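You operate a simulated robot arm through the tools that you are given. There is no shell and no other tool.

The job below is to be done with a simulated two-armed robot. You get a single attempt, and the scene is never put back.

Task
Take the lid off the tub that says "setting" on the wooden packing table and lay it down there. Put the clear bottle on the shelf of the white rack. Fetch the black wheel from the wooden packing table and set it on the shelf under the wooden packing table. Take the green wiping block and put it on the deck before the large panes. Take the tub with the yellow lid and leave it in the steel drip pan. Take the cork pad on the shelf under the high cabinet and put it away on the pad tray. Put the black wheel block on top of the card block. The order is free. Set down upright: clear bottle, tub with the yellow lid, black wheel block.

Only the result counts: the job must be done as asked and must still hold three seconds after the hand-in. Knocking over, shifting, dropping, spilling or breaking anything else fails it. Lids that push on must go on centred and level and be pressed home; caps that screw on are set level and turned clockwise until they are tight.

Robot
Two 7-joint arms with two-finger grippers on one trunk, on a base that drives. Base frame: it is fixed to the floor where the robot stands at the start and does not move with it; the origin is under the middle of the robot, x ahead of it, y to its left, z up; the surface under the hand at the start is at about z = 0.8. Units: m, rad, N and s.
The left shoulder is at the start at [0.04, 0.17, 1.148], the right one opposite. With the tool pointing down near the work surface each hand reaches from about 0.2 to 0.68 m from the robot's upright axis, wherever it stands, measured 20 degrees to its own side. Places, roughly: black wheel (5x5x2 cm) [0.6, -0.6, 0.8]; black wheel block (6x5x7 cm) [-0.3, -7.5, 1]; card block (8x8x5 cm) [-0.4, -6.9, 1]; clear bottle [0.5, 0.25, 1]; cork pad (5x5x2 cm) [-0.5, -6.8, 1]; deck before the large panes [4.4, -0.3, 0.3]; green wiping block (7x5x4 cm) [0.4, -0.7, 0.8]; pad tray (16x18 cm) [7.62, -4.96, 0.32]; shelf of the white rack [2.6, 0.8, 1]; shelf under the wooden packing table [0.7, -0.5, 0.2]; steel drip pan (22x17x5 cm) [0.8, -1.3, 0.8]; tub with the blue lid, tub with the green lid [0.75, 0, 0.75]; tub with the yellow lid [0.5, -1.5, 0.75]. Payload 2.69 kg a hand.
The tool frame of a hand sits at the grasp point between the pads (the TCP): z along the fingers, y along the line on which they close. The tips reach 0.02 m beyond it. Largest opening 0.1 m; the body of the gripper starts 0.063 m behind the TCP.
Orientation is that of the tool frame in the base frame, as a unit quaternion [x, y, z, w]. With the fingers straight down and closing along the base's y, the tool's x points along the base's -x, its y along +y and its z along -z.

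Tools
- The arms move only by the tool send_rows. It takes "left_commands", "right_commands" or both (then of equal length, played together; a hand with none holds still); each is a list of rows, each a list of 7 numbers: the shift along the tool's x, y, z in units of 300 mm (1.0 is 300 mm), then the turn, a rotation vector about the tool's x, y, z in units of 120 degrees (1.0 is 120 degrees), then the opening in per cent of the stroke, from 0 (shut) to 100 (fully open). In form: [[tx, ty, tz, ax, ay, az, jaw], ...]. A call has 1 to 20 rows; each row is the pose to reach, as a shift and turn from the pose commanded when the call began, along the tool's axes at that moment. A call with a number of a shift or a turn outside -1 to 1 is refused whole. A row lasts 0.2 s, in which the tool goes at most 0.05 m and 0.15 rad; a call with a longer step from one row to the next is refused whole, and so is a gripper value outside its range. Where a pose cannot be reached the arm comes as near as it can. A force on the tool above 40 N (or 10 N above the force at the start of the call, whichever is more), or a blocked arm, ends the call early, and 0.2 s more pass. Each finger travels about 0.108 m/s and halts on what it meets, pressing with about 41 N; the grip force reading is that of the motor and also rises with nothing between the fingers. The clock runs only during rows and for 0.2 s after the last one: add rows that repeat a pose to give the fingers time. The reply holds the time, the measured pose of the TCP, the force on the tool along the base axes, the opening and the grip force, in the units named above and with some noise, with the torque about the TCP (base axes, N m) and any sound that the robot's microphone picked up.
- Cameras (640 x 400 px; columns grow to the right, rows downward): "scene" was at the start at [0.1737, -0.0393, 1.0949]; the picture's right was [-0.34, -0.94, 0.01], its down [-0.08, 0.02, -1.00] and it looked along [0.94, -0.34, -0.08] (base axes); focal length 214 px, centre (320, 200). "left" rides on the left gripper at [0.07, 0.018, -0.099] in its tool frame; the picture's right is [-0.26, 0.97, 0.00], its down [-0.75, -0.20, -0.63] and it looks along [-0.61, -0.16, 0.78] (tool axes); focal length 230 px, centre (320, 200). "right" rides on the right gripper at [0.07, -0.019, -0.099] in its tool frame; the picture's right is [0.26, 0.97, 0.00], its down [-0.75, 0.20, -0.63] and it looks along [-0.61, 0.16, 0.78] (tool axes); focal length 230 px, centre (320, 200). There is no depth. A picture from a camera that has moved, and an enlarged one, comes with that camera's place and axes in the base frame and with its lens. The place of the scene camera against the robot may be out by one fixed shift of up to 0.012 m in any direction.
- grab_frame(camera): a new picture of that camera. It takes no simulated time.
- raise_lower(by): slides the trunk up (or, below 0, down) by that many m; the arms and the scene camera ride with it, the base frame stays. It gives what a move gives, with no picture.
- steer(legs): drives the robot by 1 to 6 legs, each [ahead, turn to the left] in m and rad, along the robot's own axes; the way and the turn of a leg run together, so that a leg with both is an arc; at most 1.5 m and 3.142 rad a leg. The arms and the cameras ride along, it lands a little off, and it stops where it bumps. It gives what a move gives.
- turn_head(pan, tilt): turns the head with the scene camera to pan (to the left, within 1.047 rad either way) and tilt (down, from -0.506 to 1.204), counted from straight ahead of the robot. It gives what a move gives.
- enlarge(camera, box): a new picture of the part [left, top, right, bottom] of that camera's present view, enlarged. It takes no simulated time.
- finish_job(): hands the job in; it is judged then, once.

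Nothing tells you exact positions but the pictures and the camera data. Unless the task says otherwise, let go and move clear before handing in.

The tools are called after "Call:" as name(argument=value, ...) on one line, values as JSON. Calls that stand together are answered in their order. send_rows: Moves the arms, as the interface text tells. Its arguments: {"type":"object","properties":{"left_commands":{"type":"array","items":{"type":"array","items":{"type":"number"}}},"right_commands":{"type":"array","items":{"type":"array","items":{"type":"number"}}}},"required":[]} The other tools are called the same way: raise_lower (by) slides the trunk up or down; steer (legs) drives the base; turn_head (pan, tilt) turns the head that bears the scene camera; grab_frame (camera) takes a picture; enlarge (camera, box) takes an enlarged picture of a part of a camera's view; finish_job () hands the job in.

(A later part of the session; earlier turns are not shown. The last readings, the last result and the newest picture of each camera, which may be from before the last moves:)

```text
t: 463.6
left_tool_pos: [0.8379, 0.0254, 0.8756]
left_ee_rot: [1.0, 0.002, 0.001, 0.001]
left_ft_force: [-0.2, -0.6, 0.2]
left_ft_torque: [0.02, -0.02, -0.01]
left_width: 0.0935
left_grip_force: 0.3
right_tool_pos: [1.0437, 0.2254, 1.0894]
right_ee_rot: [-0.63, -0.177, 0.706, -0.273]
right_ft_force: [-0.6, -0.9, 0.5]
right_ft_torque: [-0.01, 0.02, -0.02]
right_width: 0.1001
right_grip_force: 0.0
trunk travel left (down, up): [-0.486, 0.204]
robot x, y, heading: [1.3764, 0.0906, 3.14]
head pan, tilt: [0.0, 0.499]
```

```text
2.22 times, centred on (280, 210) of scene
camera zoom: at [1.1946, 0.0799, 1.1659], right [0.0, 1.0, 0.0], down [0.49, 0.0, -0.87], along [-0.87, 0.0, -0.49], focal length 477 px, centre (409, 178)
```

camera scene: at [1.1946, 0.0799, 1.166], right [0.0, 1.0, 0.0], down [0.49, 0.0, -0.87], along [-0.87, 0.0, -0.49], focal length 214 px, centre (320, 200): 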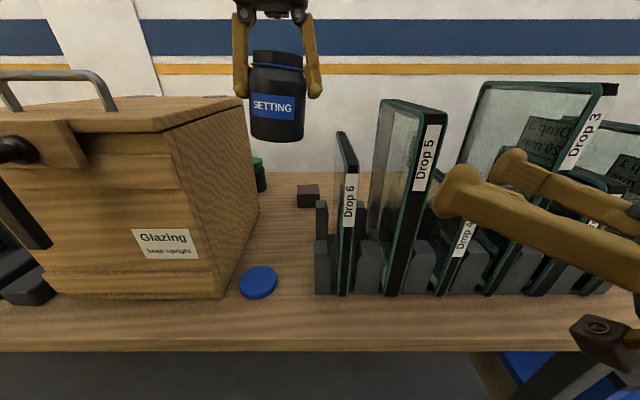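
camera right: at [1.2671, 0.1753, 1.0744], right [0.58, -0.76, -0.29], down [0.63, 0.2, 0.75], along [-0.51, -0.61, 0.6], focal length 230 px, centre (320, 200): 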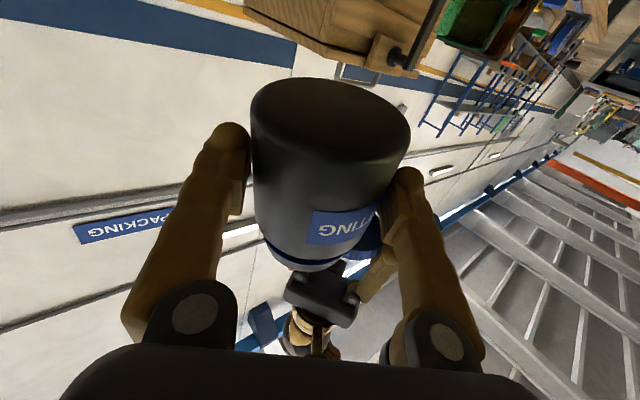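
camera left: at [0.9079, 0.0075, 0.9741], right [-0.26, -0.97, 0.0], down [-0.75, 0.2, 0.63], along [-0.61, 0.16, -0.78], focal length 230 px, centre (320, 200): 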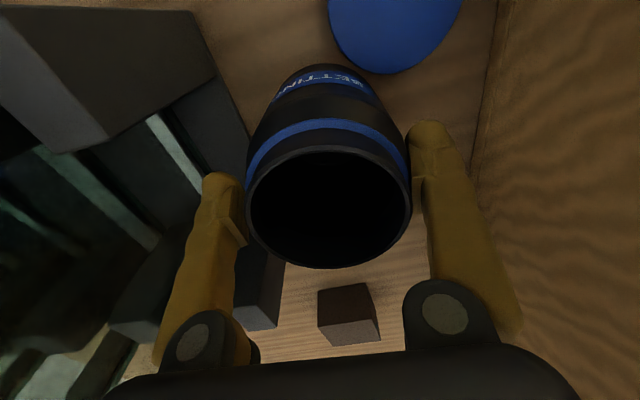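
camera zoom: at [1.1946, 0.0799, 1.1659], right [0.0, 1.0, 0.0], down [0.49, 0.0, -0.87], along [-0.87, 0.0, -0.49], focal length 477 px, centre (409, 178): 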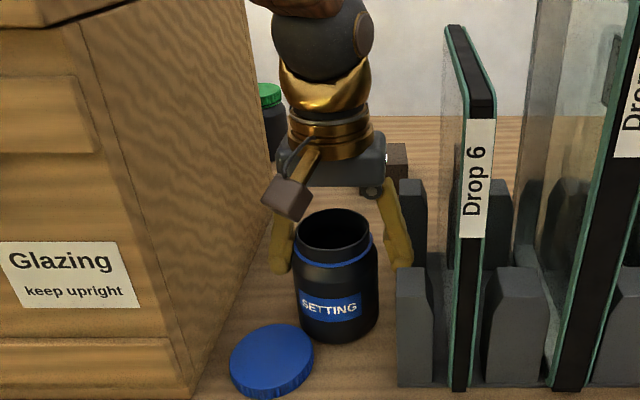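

The tub stands upright with its lid lying beside it. Raise the left hand straight up.

Call:
send_rows(left_commands=[[0, 0, -0.05, 0, 0, 0, 95], [0, 0, -0.12, 0, 0, 0, 95], [0, 0, -0.25, 0, 0, 0, 95], [0, 0, -0.4, 0, 0, 0, 95], [0, 0, -0.55, 0, 0, 0, 95], [0, 0, -0.7, 0, 0, 0, 95], [0, 0, -0.85, 0, 0, 0, 95], [0, 0, -1.0, 0, 0, 0, 95], [0, 0, -1.0, 0, 0, 0, 95]])

Call:
grab_frame(camera="scene")

```text
t: 465.6
left_tool_pos: [0.8382, 0.0268, 1.1751]
left_ee_rot: [1.0, 0.001, 0.001, 0.001]
left_ft_force: [0.8, 0.4, 0.4]
left_ft_torque: [-0.01, -0.02, 0.0]
left_width: 0.0949
left_grip_force: 0.1
right_tool_pos: [1.0423, 0.2257, 1.0899]
right_ee_rot: [-0.63, -0.176, 0.705, -0.272]
right_ft_force: [-0.2, 0.2, -0.1]
right_ft_torque: [-0.03, 0.02, 0.0]
right_width: 0.1
right_grip_force: 0.0
trunk travel left (down, up): [-0.486, 0.204]
robot x, y, heading: [1.3776, 0.0911, 3.14]
head pan, tilt: [0.0, 0.499]
```

```text
taken
camera scene: at [1.1942, 0.08, 1.1658], right [0.0, 1.0, 0.0], down [0.49, 0.0, -0.87], along [-0.87, 0.0, -0.49], focal length 214 px, centre (320, 200)
```

scene: 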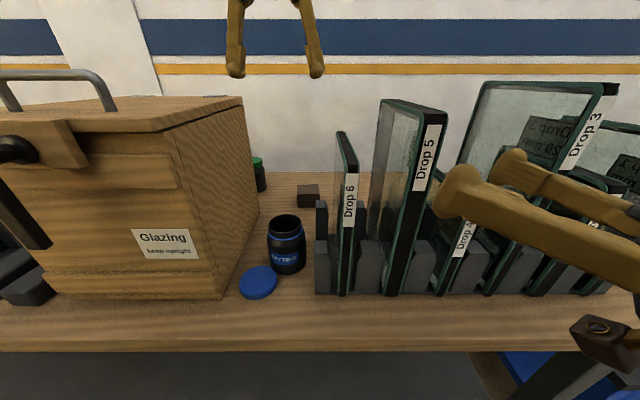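

Lid task complete. Back away, re-fold the right hand to a normal downward pose, then go to the table's right end for the yellow tub.

Call:
steer(legs=[[-0.3, 0]])

Call:
send_rows(right_commands=[[-0.006, -0.023, 0.032, 0.0248, 0.0643, 0.016, 100], [-0.012, -0.046, 0.064, 0.0495, 0.1285, 0.032, 100], [-0.018, -0.068, 0.096, 0.0743, 0.1928, 0.048, 100], [-0.024, -0.091, 0.128, 0.099, 0.257, 0.064, 100], [-0.03, -0.114, 0.16, 0.1238, 0.3213, 0.08, 100], [-0.036, -0.137, 0.192, 0.1485, 0.3855, 0.096, 100], [-0.042, -0.159, 0.224, 0.1733, 0.4498, 0.112, 100], [-0.048, -0.182, 0.256, 0.198, 0.514, 0.128, 100], [-0.054, -0.205, 0.288, 0.2228, 0.5783, 0.144, 100], [-0.06, -0.228, 0.32, 0.2475, 0.6425, 0.16, 100], [-0.066, -0.25, 0.352, 0.2723, 0.7068, 0.176, 100], [-0.072, -0.273, 0.384, 0.297, 0.771, 0.192, 100], [-0.072, -0.273, 0.384, 0.297, 0.771, 0.192, 100], [-0.072, -0.273, 0.384, 0.297, 0.771, 0.192, 100]])

Call:
grab_frame(camera="scene")

```text
t: 467.7
left_tool_pos: [1.1415, 0.0287, 1.1763]
left_ee_rot: [1.0, -0.002, 0.0, 0.002]
left_ft_force: [0.2, -0.5, 0.1]
left_ft_torque: [-0.03, 0.05, 0.0]
left_width: 0.095
left_grip_force: 0.0
right_tool_pos: [1.3474, 0.2264, 1.0907]
right_ee_rot: [-0.63, -0.175, 0.707, -0.271]
right_ft_force: [-0.5, -0.3, 0.2]
right_ft_torque: [0.02, 0.0, -0.01]
right_width: 0.1001
right_grip_force: 0.0
trunk travel left (down, up): [-0.486, 0.204]
robot x, y, heading: [1.6803, 0.0915, 3.133]
head pan, tilt: [0.0, 0.499]
```

```text
t: 470.7
left_tool_pos: [1.1577, 0.0295, 1.183]
left_ee_rot: [1.0, -0.002, -0.007, 0.001]
left_ft_force: [0.8, -0.5, -0.4]
left_ft_torque: [0.03, -0.04, 0.01]
left_width: 0.0949
left_grip_force: 0.1
right_tool_pos: [1.2232, 0.2248, 1.1265]
right_ee_rot: [1.0, -0.002, -0.009, 0.0]
right_ft_force: [-0.4, 0.2, 0.3]
right_ft_torque: [-0.02, 0.01, -0.01]
right_width: 0.1002
right_grip_force: 0.1
right hand out of reach, approached as far as the arm can: row 1, 2, 3, 4, 5, 6
trunk travel left (down, up): [-0.486, 0.204]
robot x, y, heading: [1.6775, 0.088, 3.135]
head pan, tilt: [0.0, 0.499]
```

```text
taken
camera scene: at [1.4968, 0.0791, 1.1658], right [0.01, 1.0, 0.0], down [0.49, 0.0, -0.87], along [-0.87, 0.01, -0.49], focal length 214 px, centre (320, 200)
```

scene: 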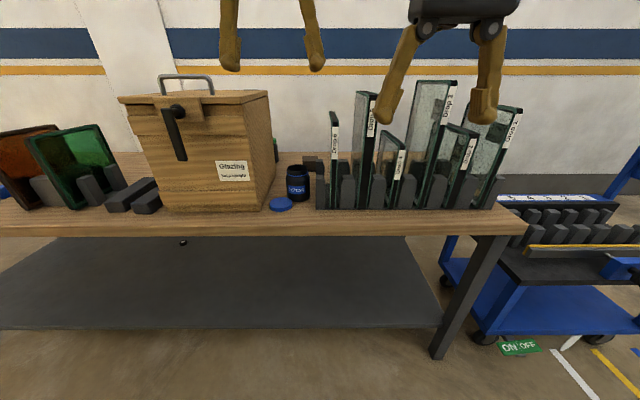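

Call:
steer(legs=[[0, 0.79]])

Call:
steer(legs=[[0, 0.78]])

Call:
turn_head(pan=0.0, tilt=0.3)

Call:
grab_frame(camera="scene")

```text
t: 473.2
left_tool_pos: [1.3523, -0.3233, 1.1844]
left_ee_rot: [0.924, 0.382, -0.006, 0.004]
left_ft_force: [-0.2, -0.7, -0.1]
left_ft_torque: [0.01, 0.04, -0.03]
left_width: 0.0949
left_grip_force: 0.0
right_tool_pos: [1.2589, -0.1366, 1.1263]
right_ee_rot: [0.925, 0.381, -0.009, 0.003]
right_ft_force: [-0.5, 0.2, -0.2]
right_ft_torque: [0.01, 0.01, 0.05]
right_width: 0.0999
right_grip_force: 0.0
trunk travel left (down, up): [-0.486, 0.204]
robot x, y, heading: [1.6747, 0.0872, -2.36]
head pan, tilt: [0.0, 0.499]
```

```text
t: 475.6
left_tool_pos: [1.7323, -0.4144, 1.192]
left_ee_rot: [0.713, 0.701, -0.01, 0.012]
left_ft_force: [-0.6, 0.0, 0.0]
left_ft_torque: [0.01, 0.01, 0.0]
left_width: 0.0951
left_grip_force: 0.1
right_tool_pos: [1.5356, -0.3477, 1.1349]
right_ee_rot: [0.714, 0.7, -0.014, 0.012]
right_ft_force: [-0.4, 0.4, -1.1]
right_ft_torque: [0.01, -0.01, 0.01]
right_width: 0.1001
right_grip_force: 0.2
trunk travel left (down, up): [-0.486, 0.204]
robot x, y, heading: [1.67, 0.0901, -1.594]
head pan, tilt: [0.0, 0.499]
```

```text
t: 476.4
left_tool_pos: [1.732, -0.3954, 1.2001]
left_ee_rot: [0.713, 0.701, -0.015, 0.02]
left_ft_force: [-0.6, 0.1, -0.7]
left_ft_torque: [-0.02, 0.03, 0.0]
left_width: 0.0949
left_grip_force: 0.2
right_tool_pos: [1.5349, -0.327, 1.1413]
right_ee_rot: [0.713, 0.7, -0.02, 0.017]
right_ft_force: [-0.8, 0.0, 0.3]
right_ft_torque: [-0.07, 0.01, 0.01]
right_width: 0.0998
right_grip_force: 0.0
trunk travel left (down, up): [-0.486, 0.204]
robot x, y, heading: [1.6745, 0.0871, -1.598]
head pan, tilt: [0.0, 0.3]
```

```text
taken
camera scene: at [1.6657, -0.1004, 1.1845], right [-1.0, 0.03, 0.0], down [0.01, 0.31, -0.95], along [-0.02, -0.95, -0.31], focal length 214 px, centre (320, 200)
```

scene: 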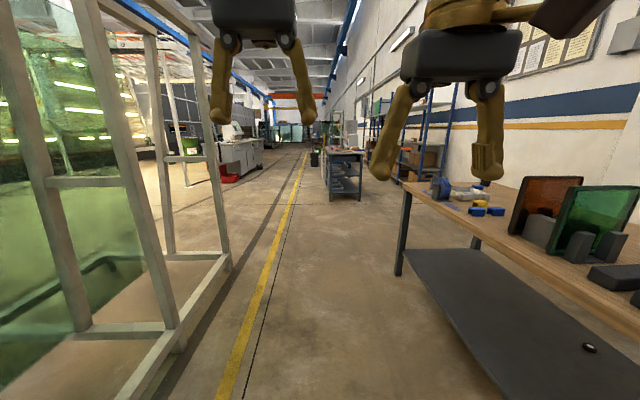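

Corridor is clear. Drive to y≈-2.1, then turn toward the table's right end.

Call:
steer(legs=[[1.2, 0], [1.0, 0]])

Call:
steer(legs=[[0, -0.78]])

```text
t: 487.3
left_tool_pos: [1.6964, -2.6017, 1.1989]
left_ee_rot: [0.708, 0.706, -0.015, 0.018]
left_ft_force: [-0.7, 0.0, -0.4]
left_ft_torque: [0.0, 0.01, -0.02]
left_width: 0.0951
left_grip_force: 0.2
right_tool_pos: [1.4987, -2.5374, 1.1404]
right_ee_rot: [0.707, 0.706, -0.018, 0.017]
right_ft_force: [0.3, -0.2, -0.6]
right_ft_torque: [0.01, 0.02, 0.03]
right_width: 0.0999
right_grip_force: 0.1
trunk travel left (down, up): [-0.486, 0.204]
robot x, y, heading: [1.6284, -2.1145, -1.578]
head pan, tilt: [0.0, 0.3]
```

```text
t: 489.8
left_tool_pos: [1.3527, -2.4982, 1.2066]
left_ee_rot: [0.921, 0.389, -0.027, 0.016]
left_ft_force: [-0.3, 0.2, -0.4]
left_ft_torque: [-0.02, 0.0, 0.02]
left_width: 0.0949
left_grip_force: 0.0
right_tool_pos: [1.2543, -2.3146, 1.1467]
right_ee_rot: [0.921, 0.389, -0.032, 0.012]
right_ft_force: [0.6, 0.7, -0.3]
right_ft_torque: [-0.02, 0.05, -0.02]
right_width: 0.1001
right_grip_force: 0.1
trunk travel left (down, up): [-0.486, 0.204]
robot x, y, heading: [1.6341, -2.1183, -2.35]
head pan, tilt: [0.0, 0.3]
```

Call:
steer(legs=[[0, -0.79]])

Call:
turn_head(pan=-0.3, tilt=0.35)

Call:
grab_frame(camera="scene")

```text
t: 492.3
left_tool_pos: [1.185, -2.1874, 1.2141]
left_ee_rot: [0.999, 0.003, -0.04, 0.004]
left_ft_force: [0.0, -0.5, 0.4]
left_ft_torque: [0.0, 0.02, 0.0]
left_width: 0.0952
left_grip_force: 0.1
right_tool_pos: [1.2457, -1.9886, 1.1534]
right_ee_rot: [0.999, 0.004, -0.042, -0.002]
right_ft_force: [0.4, -0.7, -0.8]
right_ft_torque: [0.01, 0.01, 0.01]
right_width: 0.1001
right_grip_force: 0.0
trunk travel left (down, up): [-0.486, 0.204]
robot x, y, heading: [1.6323, -2.1261, -3.139]
head pan, tilt: [0.0, 0.3]
```

```text
t: 493.1
left_tool_pos: [1.2039, -2.1876, 1.2214]
left_ee_rot: [0.999, 0.004, -0.049, 0.004]
left_ft_force: [-0.9, 0.2, 0.3]
left_ft_torque: [0.01, 0.03, 0.02]
left_width: 0.095
left_grip_force: 0.0
right_tool_pos: [1.2655, -1.988, 1.1595]
right_ee_rot: [0.999, 0.003, -0.051, -0.002]
right_ft_force: [0.9, -0.4, 0.6]
right_ft_torque: [0.03, 0.02, 0.01]
right_width: 0.1001
right_grip_force: 0.1
trunk travel left (down, up): [-0.486, 0.204]
robot x, y, heading: [1.6346, -2.1246, -3.143]
head pan, tilt: [-0.3, 0.351]
```

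```text
taken
camera scene: at [1.4526, -2.1045, 1.1799], right [0.29, 0.96, 0.0], down [0.34, -0.1, -0.93], along [-0.89, 0.28, -0.36], focal length 214 px, centre (320, 200)
```

scene: 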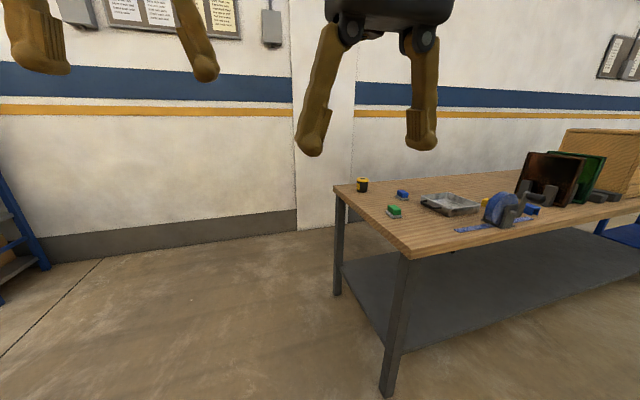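

Table's right end is at y≈-1.68; yellow tub near (0.51, -1.57), pan near (0.77, -1.27). Drive to x≈0.63 and turn to face +y.

Call:
steer(legs=[[1.0, 0]])

Call:
steer(legs=[[0, -0.78]])

Call:
steer(legs=[[0, -0.78]])

Call:
turn_head(pan=0.0, tilt=0.45)

Call:
grab_frame(camera="scene")

```text
t: 498.2
left_tool_pos: [0.2104, -2.1966, 1.221]
left_ee_rot: [0.999, 0.007, -0.046, 0.005]
left_ft_force: [-0.1, -0.6, -0.4]
left_ft_torque: [-0.01, -0.03, 0.03]
left_width: 0.0948
left_grip_force: 0.1
right_tool_pos: [0.2684, -1.996, 1.1588]
right_ee_rot: [0.999, 0.007, -0.049, -0.003]
right_ft_force: [-1.0, 0.1, 0.2]
right_ft_torque: [0.01, 0.01, 0.0]
right_width: 0.1
right_grip_force: 0.1
trunk travel left (down, up): [-0.486, 0.204]
robot x, y, heading: [0.6394, -2.131, -3.131]
head pan, tilt: [-0.3, 0.351]
```

```text
t: 500.7
left_tool_pos: [0.3013, -1.8887, 1.2278]
left_ee_rot: [0.926, -0.373, -0.054, -0.016]
left_ft_force: [0.9, -0.5, -0.4]
left_ft_torque: [-0.01, 0.0, -0.04]
left_width: 0.0949
left_grip_force: 0.0
right_tool_pos: [0.484, -1.7891, 1.1565]
right_ee_rot: [0.926, -0.374, -0.041, -0.019]
right_ft_force: [-0.7, 0.4, 0.7]
right_ft_torque: [0.01, -0.03, -0.04]
right_width: 0.0999
right_grip_force: 0.0
trunk travel left (down, up): [-0.486, 0.204]
robot x, y, heading: [0.6369, -2.13, 2.371]
head pan, tilt: [-0.3, 0.351]
```

```text
t: 501.5
left_tool_pos: [0.3516, -1.9326, 1.1907]
left_ee_rot: [0.925, -0.379, -0.002, 0.01]
left_ft_force: [-0.4, -0.3, 0.1]
left_ft_torque: [0.0, 0.05, 0.01]
left_width: 0.095
left_grip_force: 0.0
right_tool_pos: [0.5444, -1.8383, 1.1328]
right_ee_rot: [0.926, -0.378, 0.006, -0.001]
right_ft_force: [0.2, 0.6, 0.8]
right_ft_torque: [0.02, 0.07, 0.0]
right_width: 0.1004
right_grip_force: 0.0
trunk travel left (down, up): [-0.486, 0.204]
robot x, y, heading: [0.6388, -2.1317, 2.361]
head pan, tilt: [-0.3, 0.351]
stopped in leg 1: the robot was blocked; the commanded pose is now the measured one
```

```text
t: 502.3
left_tool_pos: [0.3487, -1.9304, 1.1907]
left_ee_rot: [0.925, -0.379, -0.001, 0.008]
left_ft_force: [-0.3, -0.2, 0.5]
left_ft_torque: [-0.02, 0.0, 0.02]
left_width: 0.0949
left_grip_force: 0.2
right_tool_pos: [0.5394, -1.8363, 1.1321]
right_ee_rot: [0.926, -0.377, 0.006, -0.001]
right_ft_force: [-0.1, 0.8, -0.6]
right_ft_torque: [0.02, 0.02, -0.01]
right_width: 0.1002
right_grip_force: 0.0
trunk travel left (down, up): [-0.486, 0.204]
robot x, y, heading: [0.6347, -2.131, 2.361]
head pan, tilt: [0.0, 0.45]
```

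```text
taken
camera scene: at [0.5057, -2.011, 1.1703], right [0.7, 0.71, 0.0], down [0.32, -0.32, -0.89], along [-0.63, 0.63, -0.45], focal length 214 px, centre (320, 200)
```

scene: 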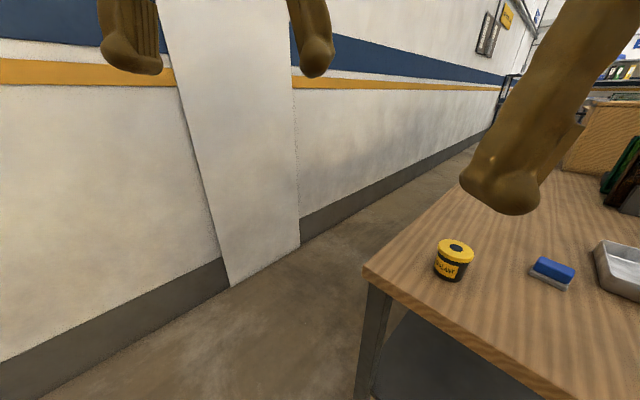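

Call:
send_rows(left_commands=[[-0.1, 0.03, 0, 0, 0, 0, 95], [-0.2, 0.06, 0, 0, 0, 0, 95], [-0.3, 0.1, 0, 0, 0, 0, 95], [-0.35, 0.1, 0, 0, 0, 0, 95], [-0.35, 0.1, 0, 0, 0, 0, 95], [-0.35, 0.1, 0, 0, 0, 0, 95], [-0.35, 0.1, 0, 0, 0, 0, 95]], right_commands=[[-0.1, 0, 0, 0, 0, 0, 100], [-0.2, -0.03, 0, 0, 0, 0, 100], [-0.3, -0.06, 0, 0, 0, 0, 100], [-0.4, -0.1, 0, 0, 0, 0, 100], [-0.5, -0.1, 0, 0, 0, 0, 100], [-0.6, -0.1, 0, 0, 0, 0, 100], [-0.6, -0.1, 0, 0, 0, 0, 100]])

Call:
steer(legs=[[0, -0.79]])

Call:
grab_frame(camera="scene")

```text
t: 503.9
left_tool_pos: [0.2515, -1.8759, 1.2184]
left_ee_rot: [0.925, -0.379, -0.033, -0.005]
left_ft_force: [-0.1, -0.6, -0.2]
left_ft_torque: [0.0, -0.04, 0.0]
left_width: 0.0951
left_grip_force: 0.1
right_tool_pos: [0.428, -1.6842, 1.155]
right_ee_rot: [0.925, -0.378, -0.024, -0.012]
right_ft_force: [-0.4, 1.1, -0.2]
right_ft_torque: [-0.01, 0.01, -0.01]
right_width: 0.1001
right_grip_force: 0.0
trunk travel left (down, up): [-0.486, 0.204]
robot x, y, heading: [0.6351, -2.1294, 2.365]
head pan, tilt: [0.0, 0.45]
```

```text
t: 504.8
left_tool_pos: [0.289, -1.8925, 1.2333]
left_ee_rot: [0.918, -0.394, -0.047, -0.012]
left_ft_force: [0.4, -0.8, 0.2]
left_ft_torque: [0.05, 0.07, 0.01]
left_width: 0.0949
left_grip_force: 0.1
right_tool_pos: [0.471, -1.7056, 1.1689]
right_ee_rot: [0.919, -0.391, -0.038, -0.017]
right_ft_force: [0.5, 0.1, 0.3]
right_ft_torque: [0.04, 0.08, -0.02]
right_width: 0.0999
right_grip_force: 0.1
trunk travel left (down, up): [-0.486, 0.204]
robot x, y, heading: [0.6347, -2.1341, 2.331]
head pan, tilt: [0.0, 0.45]
stopped in leg 1: the robot was blocked; the commanded pose is now the measured one
```

```text
taken
camera scene: at [0.5122, -2.0089, 1.1708], right [0.72, 0.69, 0.0], down [0.31, -0.33, -0.89], along [-0.62, 0.65, -0.45], focal length 214 px, centre (320, 200)
```

scene: 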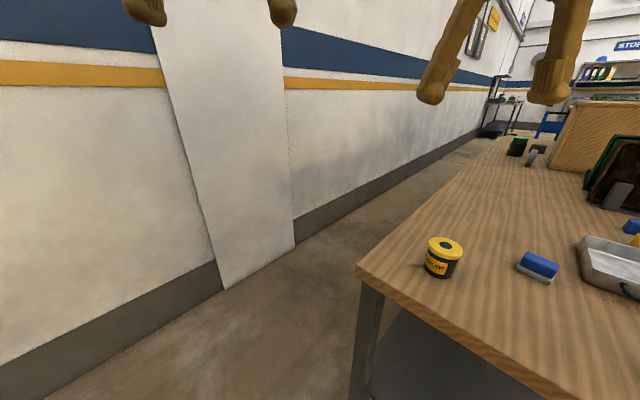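

Call:
steer(legs=[[0, -0.4]])

Call:
steer(legs=[[0, -0.36]])

Call:
grab_frame(camera="scene")

```text
t: 506.4
left_tool_pos: [0.4122, -1.7716, 1.2303]
left_ee_rot: [0.819, -0.573, -0.042, -0.02]
left_ft_force: [0.1, -0.3, 0.5]
left_ft_torque: [-0.02, -0.01, -0.02]
left_width: 0.095
left_grip_force: 0.0
right_tool_pos: [0.6522, -1.6736, 1.1674]
right_ee_rot: [0.82, -0.572, -0.032, -0.024]
right_ft_force: [0.2, -0.2, -1.1]
right_ft_torque: [-0.01, -0.01, 0.0]
right_width: 0.1001
right_grip_force: 0.0
trunk travel left (down, up): [-0.486, 0.204]
robot x, y, heading: [0.6325, -2.133, 1.922]
head pan, tilt: [0.0, 0.45]
```

```text
t: 507.9
left_tool_pos: [0.5484, -1.7342, 1.2368]
left_ee_rot: [-0.705, 0.707, 0.042, 0.032]
left_ft_force: [-0.2, -0.3, -0.7]
left_ft_torque: [0.01, -0.01, -0.01]
left_width: 0.095
left_grip_force: 0.0
right_tool_pos: [0.8079, -1.7235, 1.1732]
right_ee_rot: [0.706, -0.706, -0.033, -0.034]
right_ft_force: [0.3, 0.0, 0.1]
right_ft_torque: [-0.04, 0.0, 0.01]
right_width: 0.1
right_grip_force: 0.0
trunk travel left (down, up): [-0.486, 0.204]
robot x, y, heading: [0.6345, -2.1329, 1.568]
head pan, tilt: [0.0, 0.45]
```

```text
taken
camera scene: at [0.6314, -1.9577, 1.1703], right [1.0, 0.0, 0.0], down [0.0, -0.45, -0.89], along [0.0, 0.89, -0.45], focal length 214 px, centre (320, 200)
```

scene: 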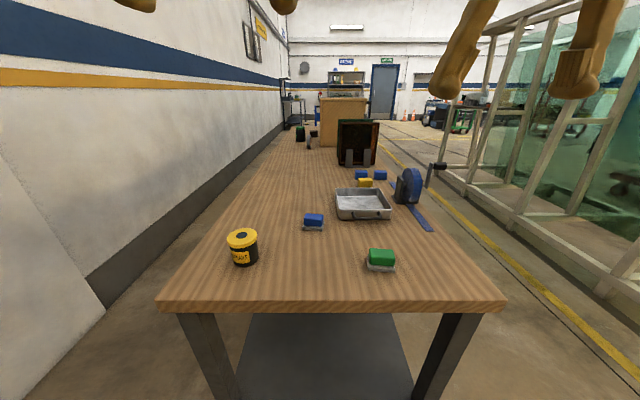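

Clear view: yellow tub near (0.447, -1.54), pan spans about x 0.69–0.87, y -1.36…-1.2. Drive slightly closer and lower the trunk.

Call:
steer(legs=[[0.12, 0]])

Call:
raise_lower(by=-0.18)

Call:
grab_frame(camera="scene")

Call:
grab_frame(camera="left")

Call:
grab_frame(camera="right")

```text
t: 509.2
left_tool_pos: [0.5481, -1.6673, 1.2551]
left_ee_rot: [-0.703, 0.707, 0.06, 0.051]
left_ft_force: [-0.5, -0.9, 1.6]
left_ft_torque: [0.09, 0.0, -0.03]
left_width: 0.0949
left_grip_force: 0.1
right_tool_pos: [0.8093, -1.6543, 1.1924]
right_ee_rot: [0.706, -0.705, -0.049, -0.05]
right_ft_force: [0.0, -1.2, 1.2]
right_ft_torque: [0.07, -0.02, 0.0]
right_width: 0.0999
right_grip_force: 0.1
trunk travel left (down, up): [-0.486, 0.204]
robot x, y, heading: [0.6284, -2.0118, 1.569]
head pan, tilt: [0.0, 0.45]
```

```text
t: 511.2
left_tool_pos: [0.5491, -1.608, 1.0546]
left_ee_rot: [-0.706, 0.707, 0.04, 0.031]
left_ft_force: [0.6, 1.9, -0.7]
left_ft_torque: [-0.15, -0.03, -0.01]
left_width: 0.0951
left_grip_force: 0.1
right_tool_pos: [0.8092, -1.5976, 0.992]
right_ee_rot: [-0.706, 0.707, 0.029, 0.031]
right_ft_force: [0.2, 1.8, -1.8]
right_ft_torque: [-0.09, 0.0, -0.01]
right_width: 0.0998
right_grip_force: 0.2
trunk travel left (down, up): [-0.306, 0.384]
robot x, y, heading: [0.6296, -2.0118, 1.566]
head pan, tilt: [0.0, 0.45]
```

```text
taken
camera scene: at [0.632, -1.8305, 0.9883], right [1.0, 0.0, 0.0], down [0.0, -0.46, -0.89], along [0.0, 0.89, -0.46], focal length 214 px, centre (320, 200)
```

scene: 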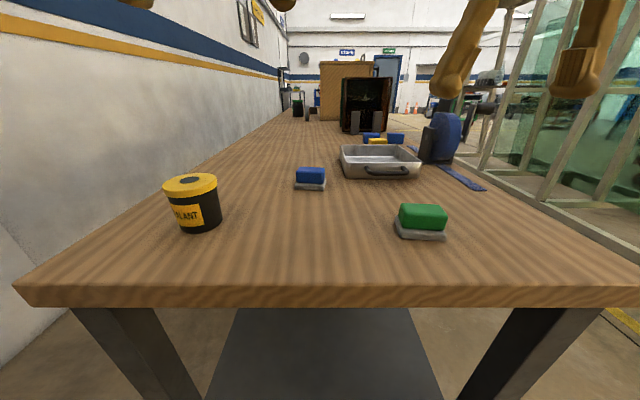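

```text
taken
camera left: at [0.5312, -1.6869, 1.1454], right [-0.97, 0.26, 0.04], down [0.21, 0.68, 0.7], along [0.15, 0.68, -0.71], focal length 230 px, centre (320, 200)
```

left: 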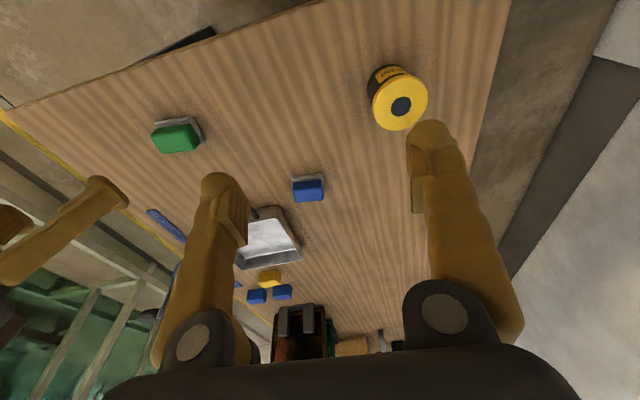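

```text
taken
camera right: at [0.8271, -1.6755, 1.0834], right [-0.97, -0.26, -0.02], down [-0.2, 0.69, 0.69], along [-0.16, 0.67, -0.72], focal length 230 px, centre (320, 200)
```

right: 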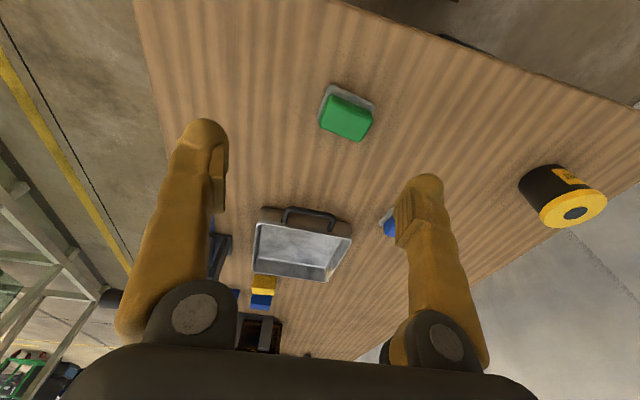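

The yellow tub's lid top is at (0.454, -1.551, 0.872). I'll move the left hand aside and pitch the right hand ~45° toward the tub.

Call:
send_rows(left_commands=[[0, 0.1, -0.06, 0, 0, 0, 95], [0, 0.2, -0.12, 0, 0, 0, 95], [0, 0.3, -0.2, 0, 0, 0, 95], [0, 0.4, -0.27, 0, 0, 0, 95], [0, 0.5, -0.33, 0, 0, 0, 95], [0, 0.5, -0.33, 0, 0, 0, 95], [0, 0.5, -0.33, 0, 0, 0, 95], [0, 0.5, -0.33, 0, 0, 0, 95]], right_commands=[[0.0, 0.0, 0, -0.012, -0.055, -0.026, 100], [0.033, 0.13, 0, -0.0244, -0.11, -0.0515, 100], [0.067, 0.27, 0, -0.0366, -0.166, -0.077, 100], [0.1, 0.4, -0.005, -0.049, -0.22, -0.103, 100], [0.133, 0.53, -0.01, -0.061, -0.276, -0.129, 100], [0.167, 0.667, -0.016, -0.0732, -0.3313, -0.1545, 100], [0.167, 0.667, -0.016, -0.0732, -0.3313, -0.1545, 100], [0.167, 0.667, -0.016, -0.0732, -0.3313, -0.1545, 100]])

Call:
grab_frame(camera="right")

Call:
grab_frame(camera="scene")

```text
t: 513.0
left_tool_pos: [0.3992, -1.6373, 1.1556]
left_ee_rot: [-0.705, 0.708, 0.042, 0.033]
left_ft_force: [0.1, 0.2, -1.1]
left_ft_torque: [-0.05, -0.03, 0.0]
left_width: 0.0953
left_grip_force: 0.0
right_tool_pos: [0.6089, -1.6672, 0.9974]
right_ee_rot: [0.755, -0.524, -0.32, -0.229]
right_ft_force: [0.2, 1.0, -0.2]
right_ft_torque: [0.01, -0.01, 0.0]
right_width: 0.1002
right_grip_force: 0.0
trunk travel left (down, up): [-0.306, 0.384]
robot x, y, heading: [0.634, -2.0114, 1.566]
head pan, tilt: [0.0, 0.45]
```

```text
taken
camera right: at [0.6667, -1.773, 1.0148], right [-0.84, -0.5, -0.2], down [-0.22, -0.01, 0.98], along [-0.49, 0.87, -0.1], focal length 230 px, centre (320, 200)
```

right: 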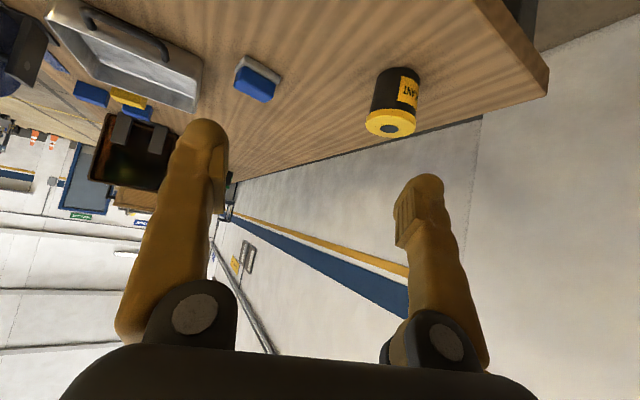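

```text
taken
camera scene: at [0.6317, -1.8408, 0.9903], right [1.0, 0.0, 0.0], down [0.0, -0.45, -0.89], along [0.0, 0.89, -0.45], focal length 214 px, centre (320, 200)
```

scene: 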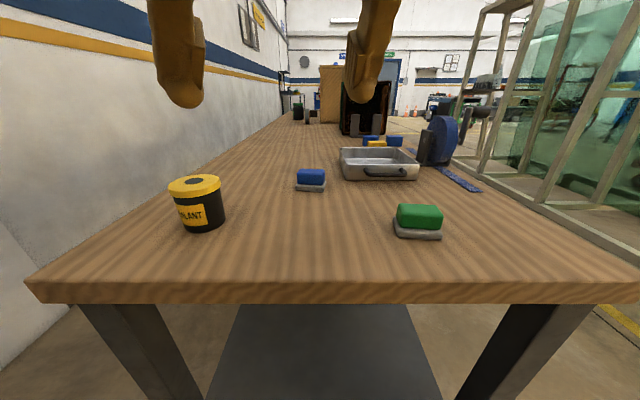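

Call:
send_rows(right_commands=[[-0.003, 0.07, 0.07, 0, 0, 0, 100], [-0.006, 0.14, 0.14, 0, 0, 0, 100], [-0.009, 0.21, 0.21, 0, 0, 0, 100], [-0.012, 0.29, 0.29, 0, 0, 0, 100], [-0.017, 0.355, 0.36, 0, 0, 0, 100], [-0.017, 0.355, 0.408, 0, 0, 0, 100], [-0.017, 0.355, 0.408, 0, 0, 0, 100], [-0.017, 0.355, 0.408, 0, 0, 0, 100]])

Call:
grab_frame(camera="right")

Call:
grab_frame(camera="scene")

```text
t: 515.0
left_tool_pos: [0.3989, -1.6555, 1.144]
left_ee_rot: [-0.705, 0.709, 0.028, 0.018]
left_ft_force: [-0.1, -0.9, 0.3]
left_ft_torque: [0.06, -0.02, -0.01]
left_width: 0.0953
left_grip_force: 0.0
right_tool_pos: [0.4845, -1.6118, 0.9614]
right_ee_rot: [0.726, -0.54, -0.353, -0.236]
right_ft_force: [-1.0, -1.0, 0.4]
right_ft_torque: [0.01, -0.04, -0.03]
right_width: 0.1003
right_grip_force: 0.1
trunk travel left (down, up): [-0.306, 0.384]
robot x, y, heading: [0.6352, -2.0094, 1.57]
head pan, tilt: [0.0, 0.45]
stopped in row 8 (right hand): the arm was blocked; the commanded pose is now the measured one
```

```text
taken
camera right: at [0.5388, -1.7207, 0.9702], right [-0.88, -0.45, -0.16], down [-0.15, -0.05, 0.99], along [-0.46, 0.89, -0.02], focal length 230 px, centre (320, 200)
```

right: 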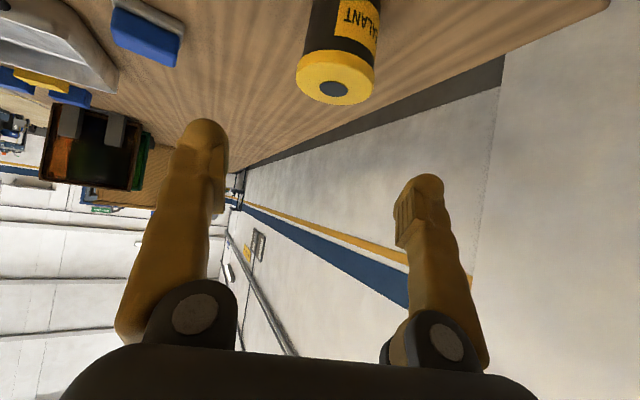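

```text
taken
camera scene: at [0.6312, -1.8427, 0.9907], right [1.0, 0.0, 0.0], down [0.0, -0.45, -0.89], along [0.0, 0.89, -0.45], focal length 214 px, centre (320, 200)
```

scene: 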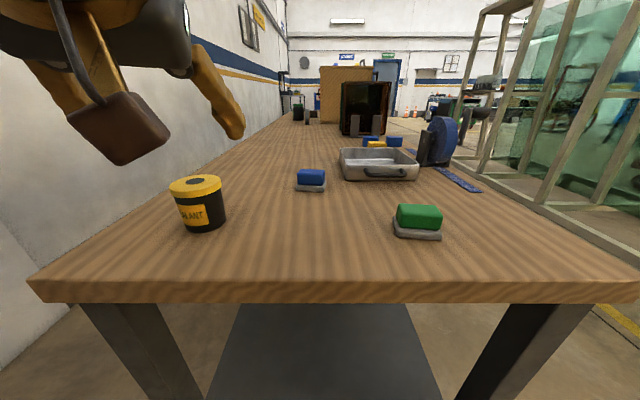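

The right arm can't reach across there; I'll use the left hand instead. Move the right hand back to its side.

Call:
send_rows(right_commands=[[0, -0.1, -0.1, 0.01, 0.05, 0.016, 100], [0, -0.22, -0.18, 0.02, 0.1, 0.032, 100], [0, -0.34, -0.25, 0.03, 0.15, 0.049, 100], [0, -0.46, -0.32, 0.041, 0.206, 0.065, 100], [0, -0.58, -0.39, 0.051, 0.258, 0.081, 100], [0, -0.7, -0.45, 0.061, 0.31, 0.098, 100], [0, -0.82, -0.52, 0.072, 0.36, 0.114, 100], [0, -0.929, -0.576, 0.082, 0.412, 0.13, 100], [0, -0.929, -0.576, 0.082, 0.412, 0.13, 100]])

Call:
grab_frame(camera="scene")

```text
t: 517.0
left_tool_pos: [0.4, -1.6506, 1.1435]
left_ee_rot: [-0.705, 0.708, 0.028, 0.018]
left_ft_force: [-1.5, 0.6, -0.3]
left_ft_torque: [0.02, 0.01, 0.0]
left_width: 0.0949
left_grip_force: 0.0
right_tool_pos: [0.7947, -1.6524, 1.0576]
right_ee_rot: [-0.706, 0.708, -0.003, -0.002]
right_ft_force: [-0.2, 0.1, -0.3]
right_ft_torque: [0.02, 0.01, 0.04]
right_width: 0.1
right_grip_force: 0.0
trunk travel left (down, up): [-0.306, 0.384]
robot x, y, heading: [0.6302, -2.0125, 1.568]
head pan, tilt: [0.0, 0.45]
```

```text
taken
camera scene: at [0.6318, -1.8411, 0.9904], right [1.0, 0.0, 0.0], down [0.0, -0.45, -0.89], along [0.0, 0.89, -0.45], focal length 214 px, centre (320, 200)
```

scene: 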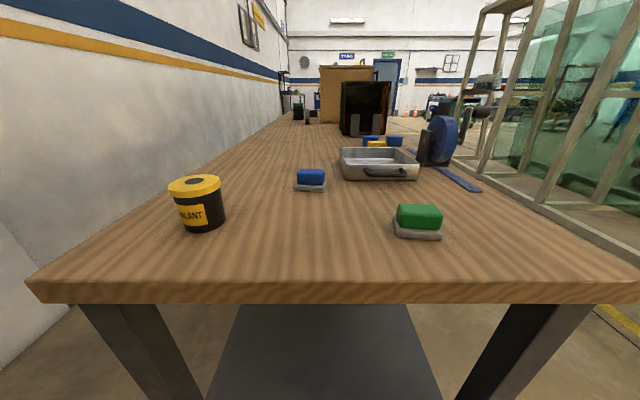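

Plan: right hand with a mild 25° pitch. Move toward the tub at height first.

Call:
send_rows(right_commands=[[-0.015, 0.12, 0.01, -0.0053, -0.03, -0.0236, 100], [-0.03, 0.25, 0.03, -0.0105, -0.06, -0.047, 100], [-0.045, 0.38, 0.04, -0.0158, -0.09, -0.071, 100], [-0.06, 0.51, 0.06, -0.021, -0.12, -0.0945, 100], [-0.075, 0.64, 0.07, -0.026, -0.15, -0.118, 100], [-0.09, 0.77, 0.09, -0.0315, -0.18, -0.142, 100], [-0.1, 0.883, 0.1, -0.0368, -0.2096, -0.1654, 100], [-0.1, 0.883, 0.1, -0.0368, -0.2096, -0.1654, 100], [-0.1, 0.883, 0.1, -0.0368, -0.2096, -0.1654, 100]])

Call:
grab_frame(camera="right")

```text
t: 519.0
left_tool_pos: [0.4004, -1.6504, 1.143]
left_ee_rot: [-0.705, 0.709, 0.028, 0.017]
left_ft_force: [-1.0, -0.5, 0.3]
left_ft_torque: [0.0, -0.03, 0.02]
left_width: 0.0953
left_grip_force: 0.2
right_tool_pos: [0.5306, -1.6199, 1.0271]
right_ee_rot: [0.801, -0.558, -0.178, -0.125]
right_ft_force: [0.3, 0.0, 0.1]
right_ft_torque: [-0.02, -0.01, 0.01]
right_width: 0.1
right_grip_force: 0.0
trunk travel left (down, up): [-0.306, 0.384]
robot x, y, heading: [0.6314, -2.0096, 1.569]
head pan, tilt: [0.0, 0.45]
```

```text
taken
camera right: at [0.5842, -1.7126, 1.0885], right [-0.83, -0.55, -0.11], down [-0.33, 0.32, 0.89], along [-0.46, 0.77, -0.45], focal length 230 px, centre (320, 200)
```

right: 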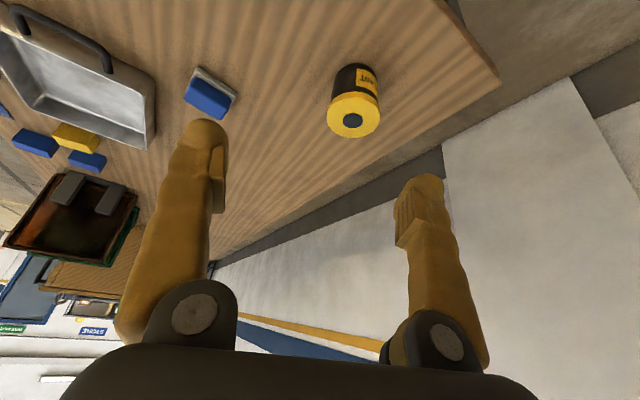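

Call:
send_rows(left_commands=[[0, 0.05, -0.1, 0, 0, 0, 95], [0, 0.1, -0.22, 0, 0, 0, 95], [0, 0.15, -0.35, 0, 0, 0, 95], [0, 0.2, -0.48, 0, 0, 0, 95], [0, 0.2, -0.55, 0, 0, 0, 95], [0, 0.2, -0.55, 0, 0, 0, 95]])

Call:
send_rows(right_commands=[[0, 0.08, 0.04, 0, 0, 0, 100], [0, 0.15, 0.09, 0, 0, 0, 100], [0, 0.2, 0.16, 0, 0, 0, 100], [0, 0.22, 0.24, 0, 0, 0, 100], [0, 0.22, 0.3, 0, 0, 0, 100], [0, 0.22, 0.3, 0, 0, 0, 100], [0, 0.22, 0.3, 0, 0, 0, 100]])

Call:
grab_frame(camera="right")

```text
t: 520.4
left_tool_pos: [0.3432, -1.672, 1.321]
left_ee_rot: [-0.703, 0.708, 0.045, 0.034]
left_ft_force: [0.6, -0.1, -1.3]
left_ft_torque: [0.01, -0.02, 0.0]
left_width: 0.0949
left_grip_force: 0.0
left hand out of reach, approached as far as the arm can: row 5, 6
right_tool_pos: [0.5313, -1.62, 1.0283]
right_ee_rot: [0.8, -0.559, -0.178, -0.125]
right_ft_force: [-0.3, -0.1, -0.2]
right_ft_torque: [0.06, 0.01, 0.04]
right_width: 0.1001
right_grip_force: 0.0
trunk travel left (down, up): [-0.306, 0.384]
robot x, y, heading: [0.6328, -2.0079, 1.57]
head pan, tilt: [0.0, 0.45]
```

```text
t: 522.2
left_tool_pos: [0.3427, -1.6805, 1.3112]
left_ee_rot: [-0.705, 0.708, 0.032, 0.021]
left_ft_force: [-0.6, -1.5, 0.8]
left_ft_torque: [0.07, -0.01, 0.01]
left_width: 0.0951
left_grip_force: 0.1
right_tool_pos: [0.4616, -1.6032, 0.9894]
right_ee_rot: [0.78, -0.574, -0.211, -0.131]
right_ft_force: [-0.2, -0.3, -0.3]
right_ft_torque: [0.03, -0.02, 0.01]
right_width: 0.1
right_grip_force: 0.0
trunk travel left (down, up): [-0.306, 0.384]
robot x, y, heading: [0.631, -2.0139, 1.573]
head pan, tilt: [0.0, 0.45]
stopped in row 7 (right hand): the arm was blocked; the commanded pose is now the measured one
```

```text
taken
camera right: at [0.5143, -1.7007, 1.042], right [-0.85, -0.51, -0.09], down [-0.27, 0.29, 0.92], along [-0.45, 0.81, -0.38], focal length 230 px, centre (320, 200)
```

right: 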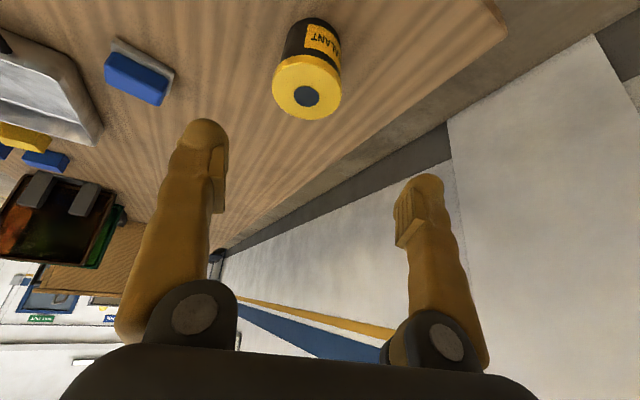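

The right arm is blocked again crossing over. Use the left hand (straight down) to pick the tub, and place it into the pan from behind the table. First retract the right hand.

Call:
send_rows(right_commands=[[0.02, -0.1, -0.08, 0.007, 0.029, 0.018, 100], [0.05, -0.22, -0.14, 0.014, 0.059, 0.035, 100], [0.08, -0.34, -0.2, 0.021, 0.088, 0.053, 100], [0.1, -0.46, -0.26, 0.027, 0.117, 0.07, 100], [0.13, -0.58, -0.31, 0.034, 0.146, 0.088, 100], [0.16, -0.7, -0.36, 0.041, 0.176, 0.106, 100], [0.18, -0.81, -0.41, 0.048, 0.205, 0.124, 100], [0.208, -0.91, -0.457, 0.0548, 0.2343, 0.1411, 100], [0.208, -0.91, -0.457, 0.0548, 0.2343, 0.1411, 100]])

Call:
grab_frame(camera="left")

```text
t: 524.2
left_tool_pos: [0.3422, -1.6776, 1.3101]
left_ee_rot: [-0.705, 0.708, 0.031, 0.02]
left_ft_force: [0.5, -0.4, 0.3]
left_ft_torque: [0.03, 0.02, -0.04]
left_width: 0.095
left_grip_force: 0.1
right_tool_pos: [0.7645, -1.6315, 1.0657]
right_ee_rot: [0.708, -0.707, 0.001, 0.001]
right_ft_force: [-0.1, -0.1, -0.3]
right_ft_torque: [0.02, 0.02, -0.01]
right_width: 0.0999
right_grip_force: 0.0
trunk travel left (down, up): [-0.306, 0.384]
robot x, y, heading: [0.6304, -2.0141, 1.565]
head pan, tilt: [0.0, 0.45]
```

```text
taken
camera left: at [0.3251, -1.755, 1.4043], right [-0.96, 0.26, 0.03], down [0.21, 0.7, 0.68], along [0.15, 0.66, -0.73], focal length 230 px, centre (320, 200)
```

left: 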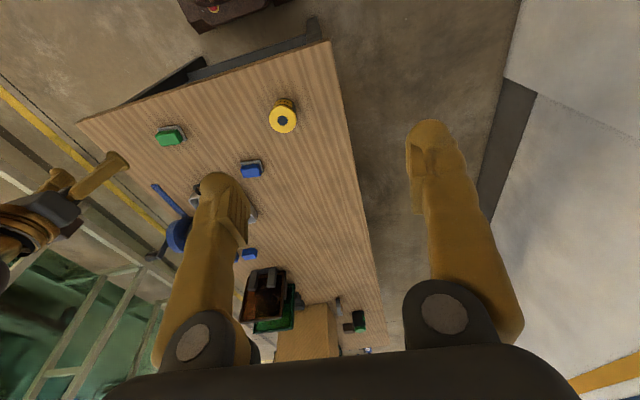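

Call:
send_rows(left_commands=[[-0.046, -0.048, 0.107, 0.001, 0.004, 0, 100], [-0.092, -0.097, 0.214, 0.002, 0.009, 0, 100], [-0.137, -0.146, 0.321, 0.003, 0.013, -0.001, 100], [-0.183, -0.194, 0.428, 0.004, 0.017, -0.001, 100], [-0.229, -0.243, 0.535, 0.005, 0.022, -0.001, 100], [-0.275, -0.291, 0.642, 0.006, 0.026, -0.002, 100], [-0.32, -0.34, 0.749, 0.007, 0.03, -0.002, 100], [-0.366, -0.388, 0.856, 0.0075, 0.0344, -0.002, 100], [-0.366, -0.388, 0.856, 0.0075, 0.0344, -0.002, 100], [-0.366, -0.388, 0.856, 0.0075, 0.0344, -0.002, 100]])

Call:
grab_frame(camera="left")

```text
t: 526.4
left_tool_pos: [0.4567, -1.5503, 1.0808]
left_ee_rot: [-0.706, 0.707, 0.02, 0.019]
left_ft_force: [0.3, -0.2, 0.7]
left_ft_torque: [0.0, -0.01, 0.02]
left_width: 0.1001
left_grip_force: 0.0
right_tool_pos: [0.764, -1.6301, 1.0661]
right_ee_rot: [0.707, -0.707, 0.001, 0.002]
right_ft_force: [0.0, -0.8, -0.8]
right_ft_torque: [-0.02, 0.01, 0.05]
right_width: 0.1
right_grip_force: 0.3
trunk travel left (down, up): [-0.306, 0.384]
robot x, y, heading: [0.633, -2.0112, 1.568]
head pan, tilt: [0.0, 0.45]
```

```text
taken
camera left: at [0.4382, -1.6246, 1.1761], right [-0.97, 0.26, 0.01], down [0.2, 0.72, 0.67], along [0.16, 0.65, -0.74], focal length 230 px, centre (320, 200)
```

left: 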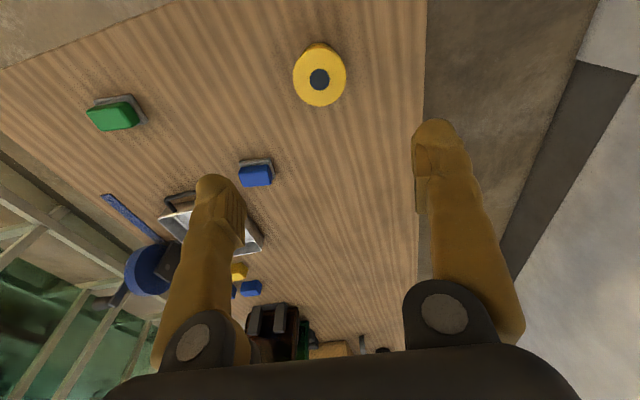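

Call:
send_rows(left_commands=[[0.006, 0.001, 0.1, 0, 0.006, 0, 100], [0.012, 0.003, 0.22, 0, 0.013, 0, 100], [0.02, 0.005, 0.36, 0, 0.02, 0, 100], [0.027, 0.007, 0.48, 0, 0.026, 0, 100], [0.033, 0.007, 0.58, 0, 0.026, 0, 100], [0.033, 0.007, 0.58, 0, 0.026, 0, 100], [0.033, 0.007, 0.58, 0, 0.026, 0, 100]])

Call:
grab_frame(camera="left")

Call:
grab_frame(camera="scene")

```text
t: 528.0
left_tool_pos: [0.456, -1.5522, 0.9098]
left_ee_rot: [0.708, -0.707, 0.001, 0.0]
left_ft_force: [-0.2, -0.3, -0.3]
left_ft_torque: [-0.01, 0.04, -0.01]
left_width: 0.0999
left_grip_force: 0.0
right_tool_pos: [0.7636, -1.631, 1.065]
right_ee_rot: [0.707, -0.707, 0.002, 0.003]
right_ft_force: [0.3, 0.9, -0.1]
right_ft_torque: [0.0, 0.01, 0.01]
right_width: 0.1001
right_grip_force: 0.0
trunk travel left (down, up): [-0.306, 0.384]
robot x, y, heading: [0.6319, -2.011, 1.573]
head pan, tilt: [0.0, 0.45]
```

```text
taken
camera left: at [0.4369, -1.622, 1.0088], right [-0.97, 0.26, 0.0], down [0.2, 0.75, 0.63], along [0.16, 0.61, -0.78], focal length 230 px, centre (320, 200)
```

left: 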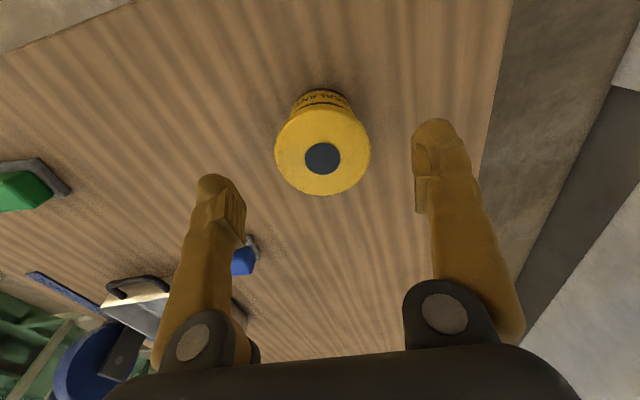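

```text
taken
camera scene: at [0.6319, -1.8408, 0.9904], right [1.0, 0.0, 0.0], down [0.0, -0.45, -0.89], along [0.0, 0.89, -0.45], focal length 214 px, centre (320, 200)
```

scene: 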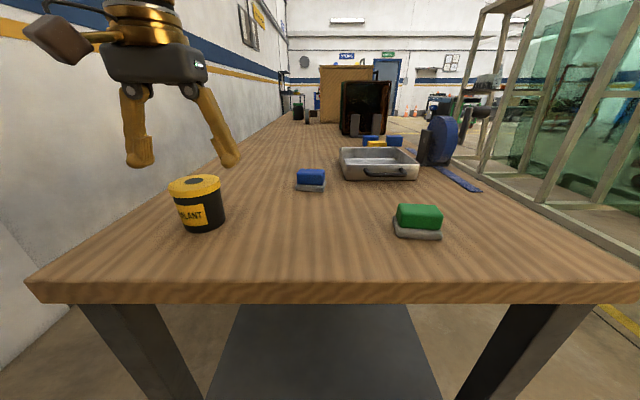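

Centred. Descend and grip the tub.

Call:
send_rows(left_commands=[[0, 0.003, 0.08, 0, 0, 0, 100], [0, 0.005, 0.16, 0, 0, 0, 100], [0, 0.005, 0.233, 0, 0, 0, 100], [0, 0.005, 0.233, 0, 0, 0, 100], [0, 0.005, 0.233, 0, 0, 0, 80], [0, 0.005, 0.233, 0, 0, 0, 60], [0, 0.005, 0.233, 0, 0, 0, 20], [0, 0.005, 0.233, 0, 0, 0, 0], [0, 0.005, 0.233, 0, 0, 0, 0]])

Call:
grab_frame(camera="left")

```text
t: 530.0
left_tool_pos: [0.4525, -1.5517, 0.8379]
left_ee_rot: [-0.707, 0.707, -0.001, 0.0]
left_ft_force: [0.2, 0.7, 0.7]
left_ft_torque: [-0.05, 0.03, 0.03]
left_width: 0.0618
left_grip_force: 40.7
right_tool_pos: [0.7649, -1.6305, 1.0661]
right_ee_rot: [-0.707, 0.707, -0.001, -0.003]
right_ft_force: [0.1, 0.5, 0.4]
right_ft_torque: [0.02, -0.02, 0.0]
right_width: 0.1002
right_grip_force: 0.0
trunk travel left (down, up): [-0.306, 0.384]
robot x, y, heading: [0.6313, -2.01, 1.568]
head pan, tilt: [0.0, 0.45]
```

```text
taken
camera left: at [0.4333, -1.6213, 0.9375], right [-0.97, 0.26, 0.0], down [0.2, 0.75, 0.63], along [0.16, 0.61, -0.78], focal length 230 px, centre (320, 200)
```

left: 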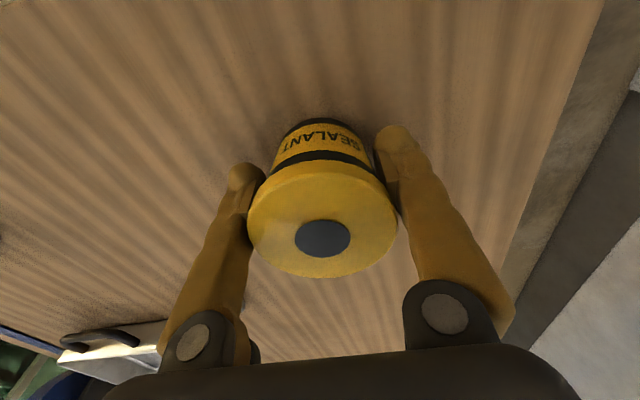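

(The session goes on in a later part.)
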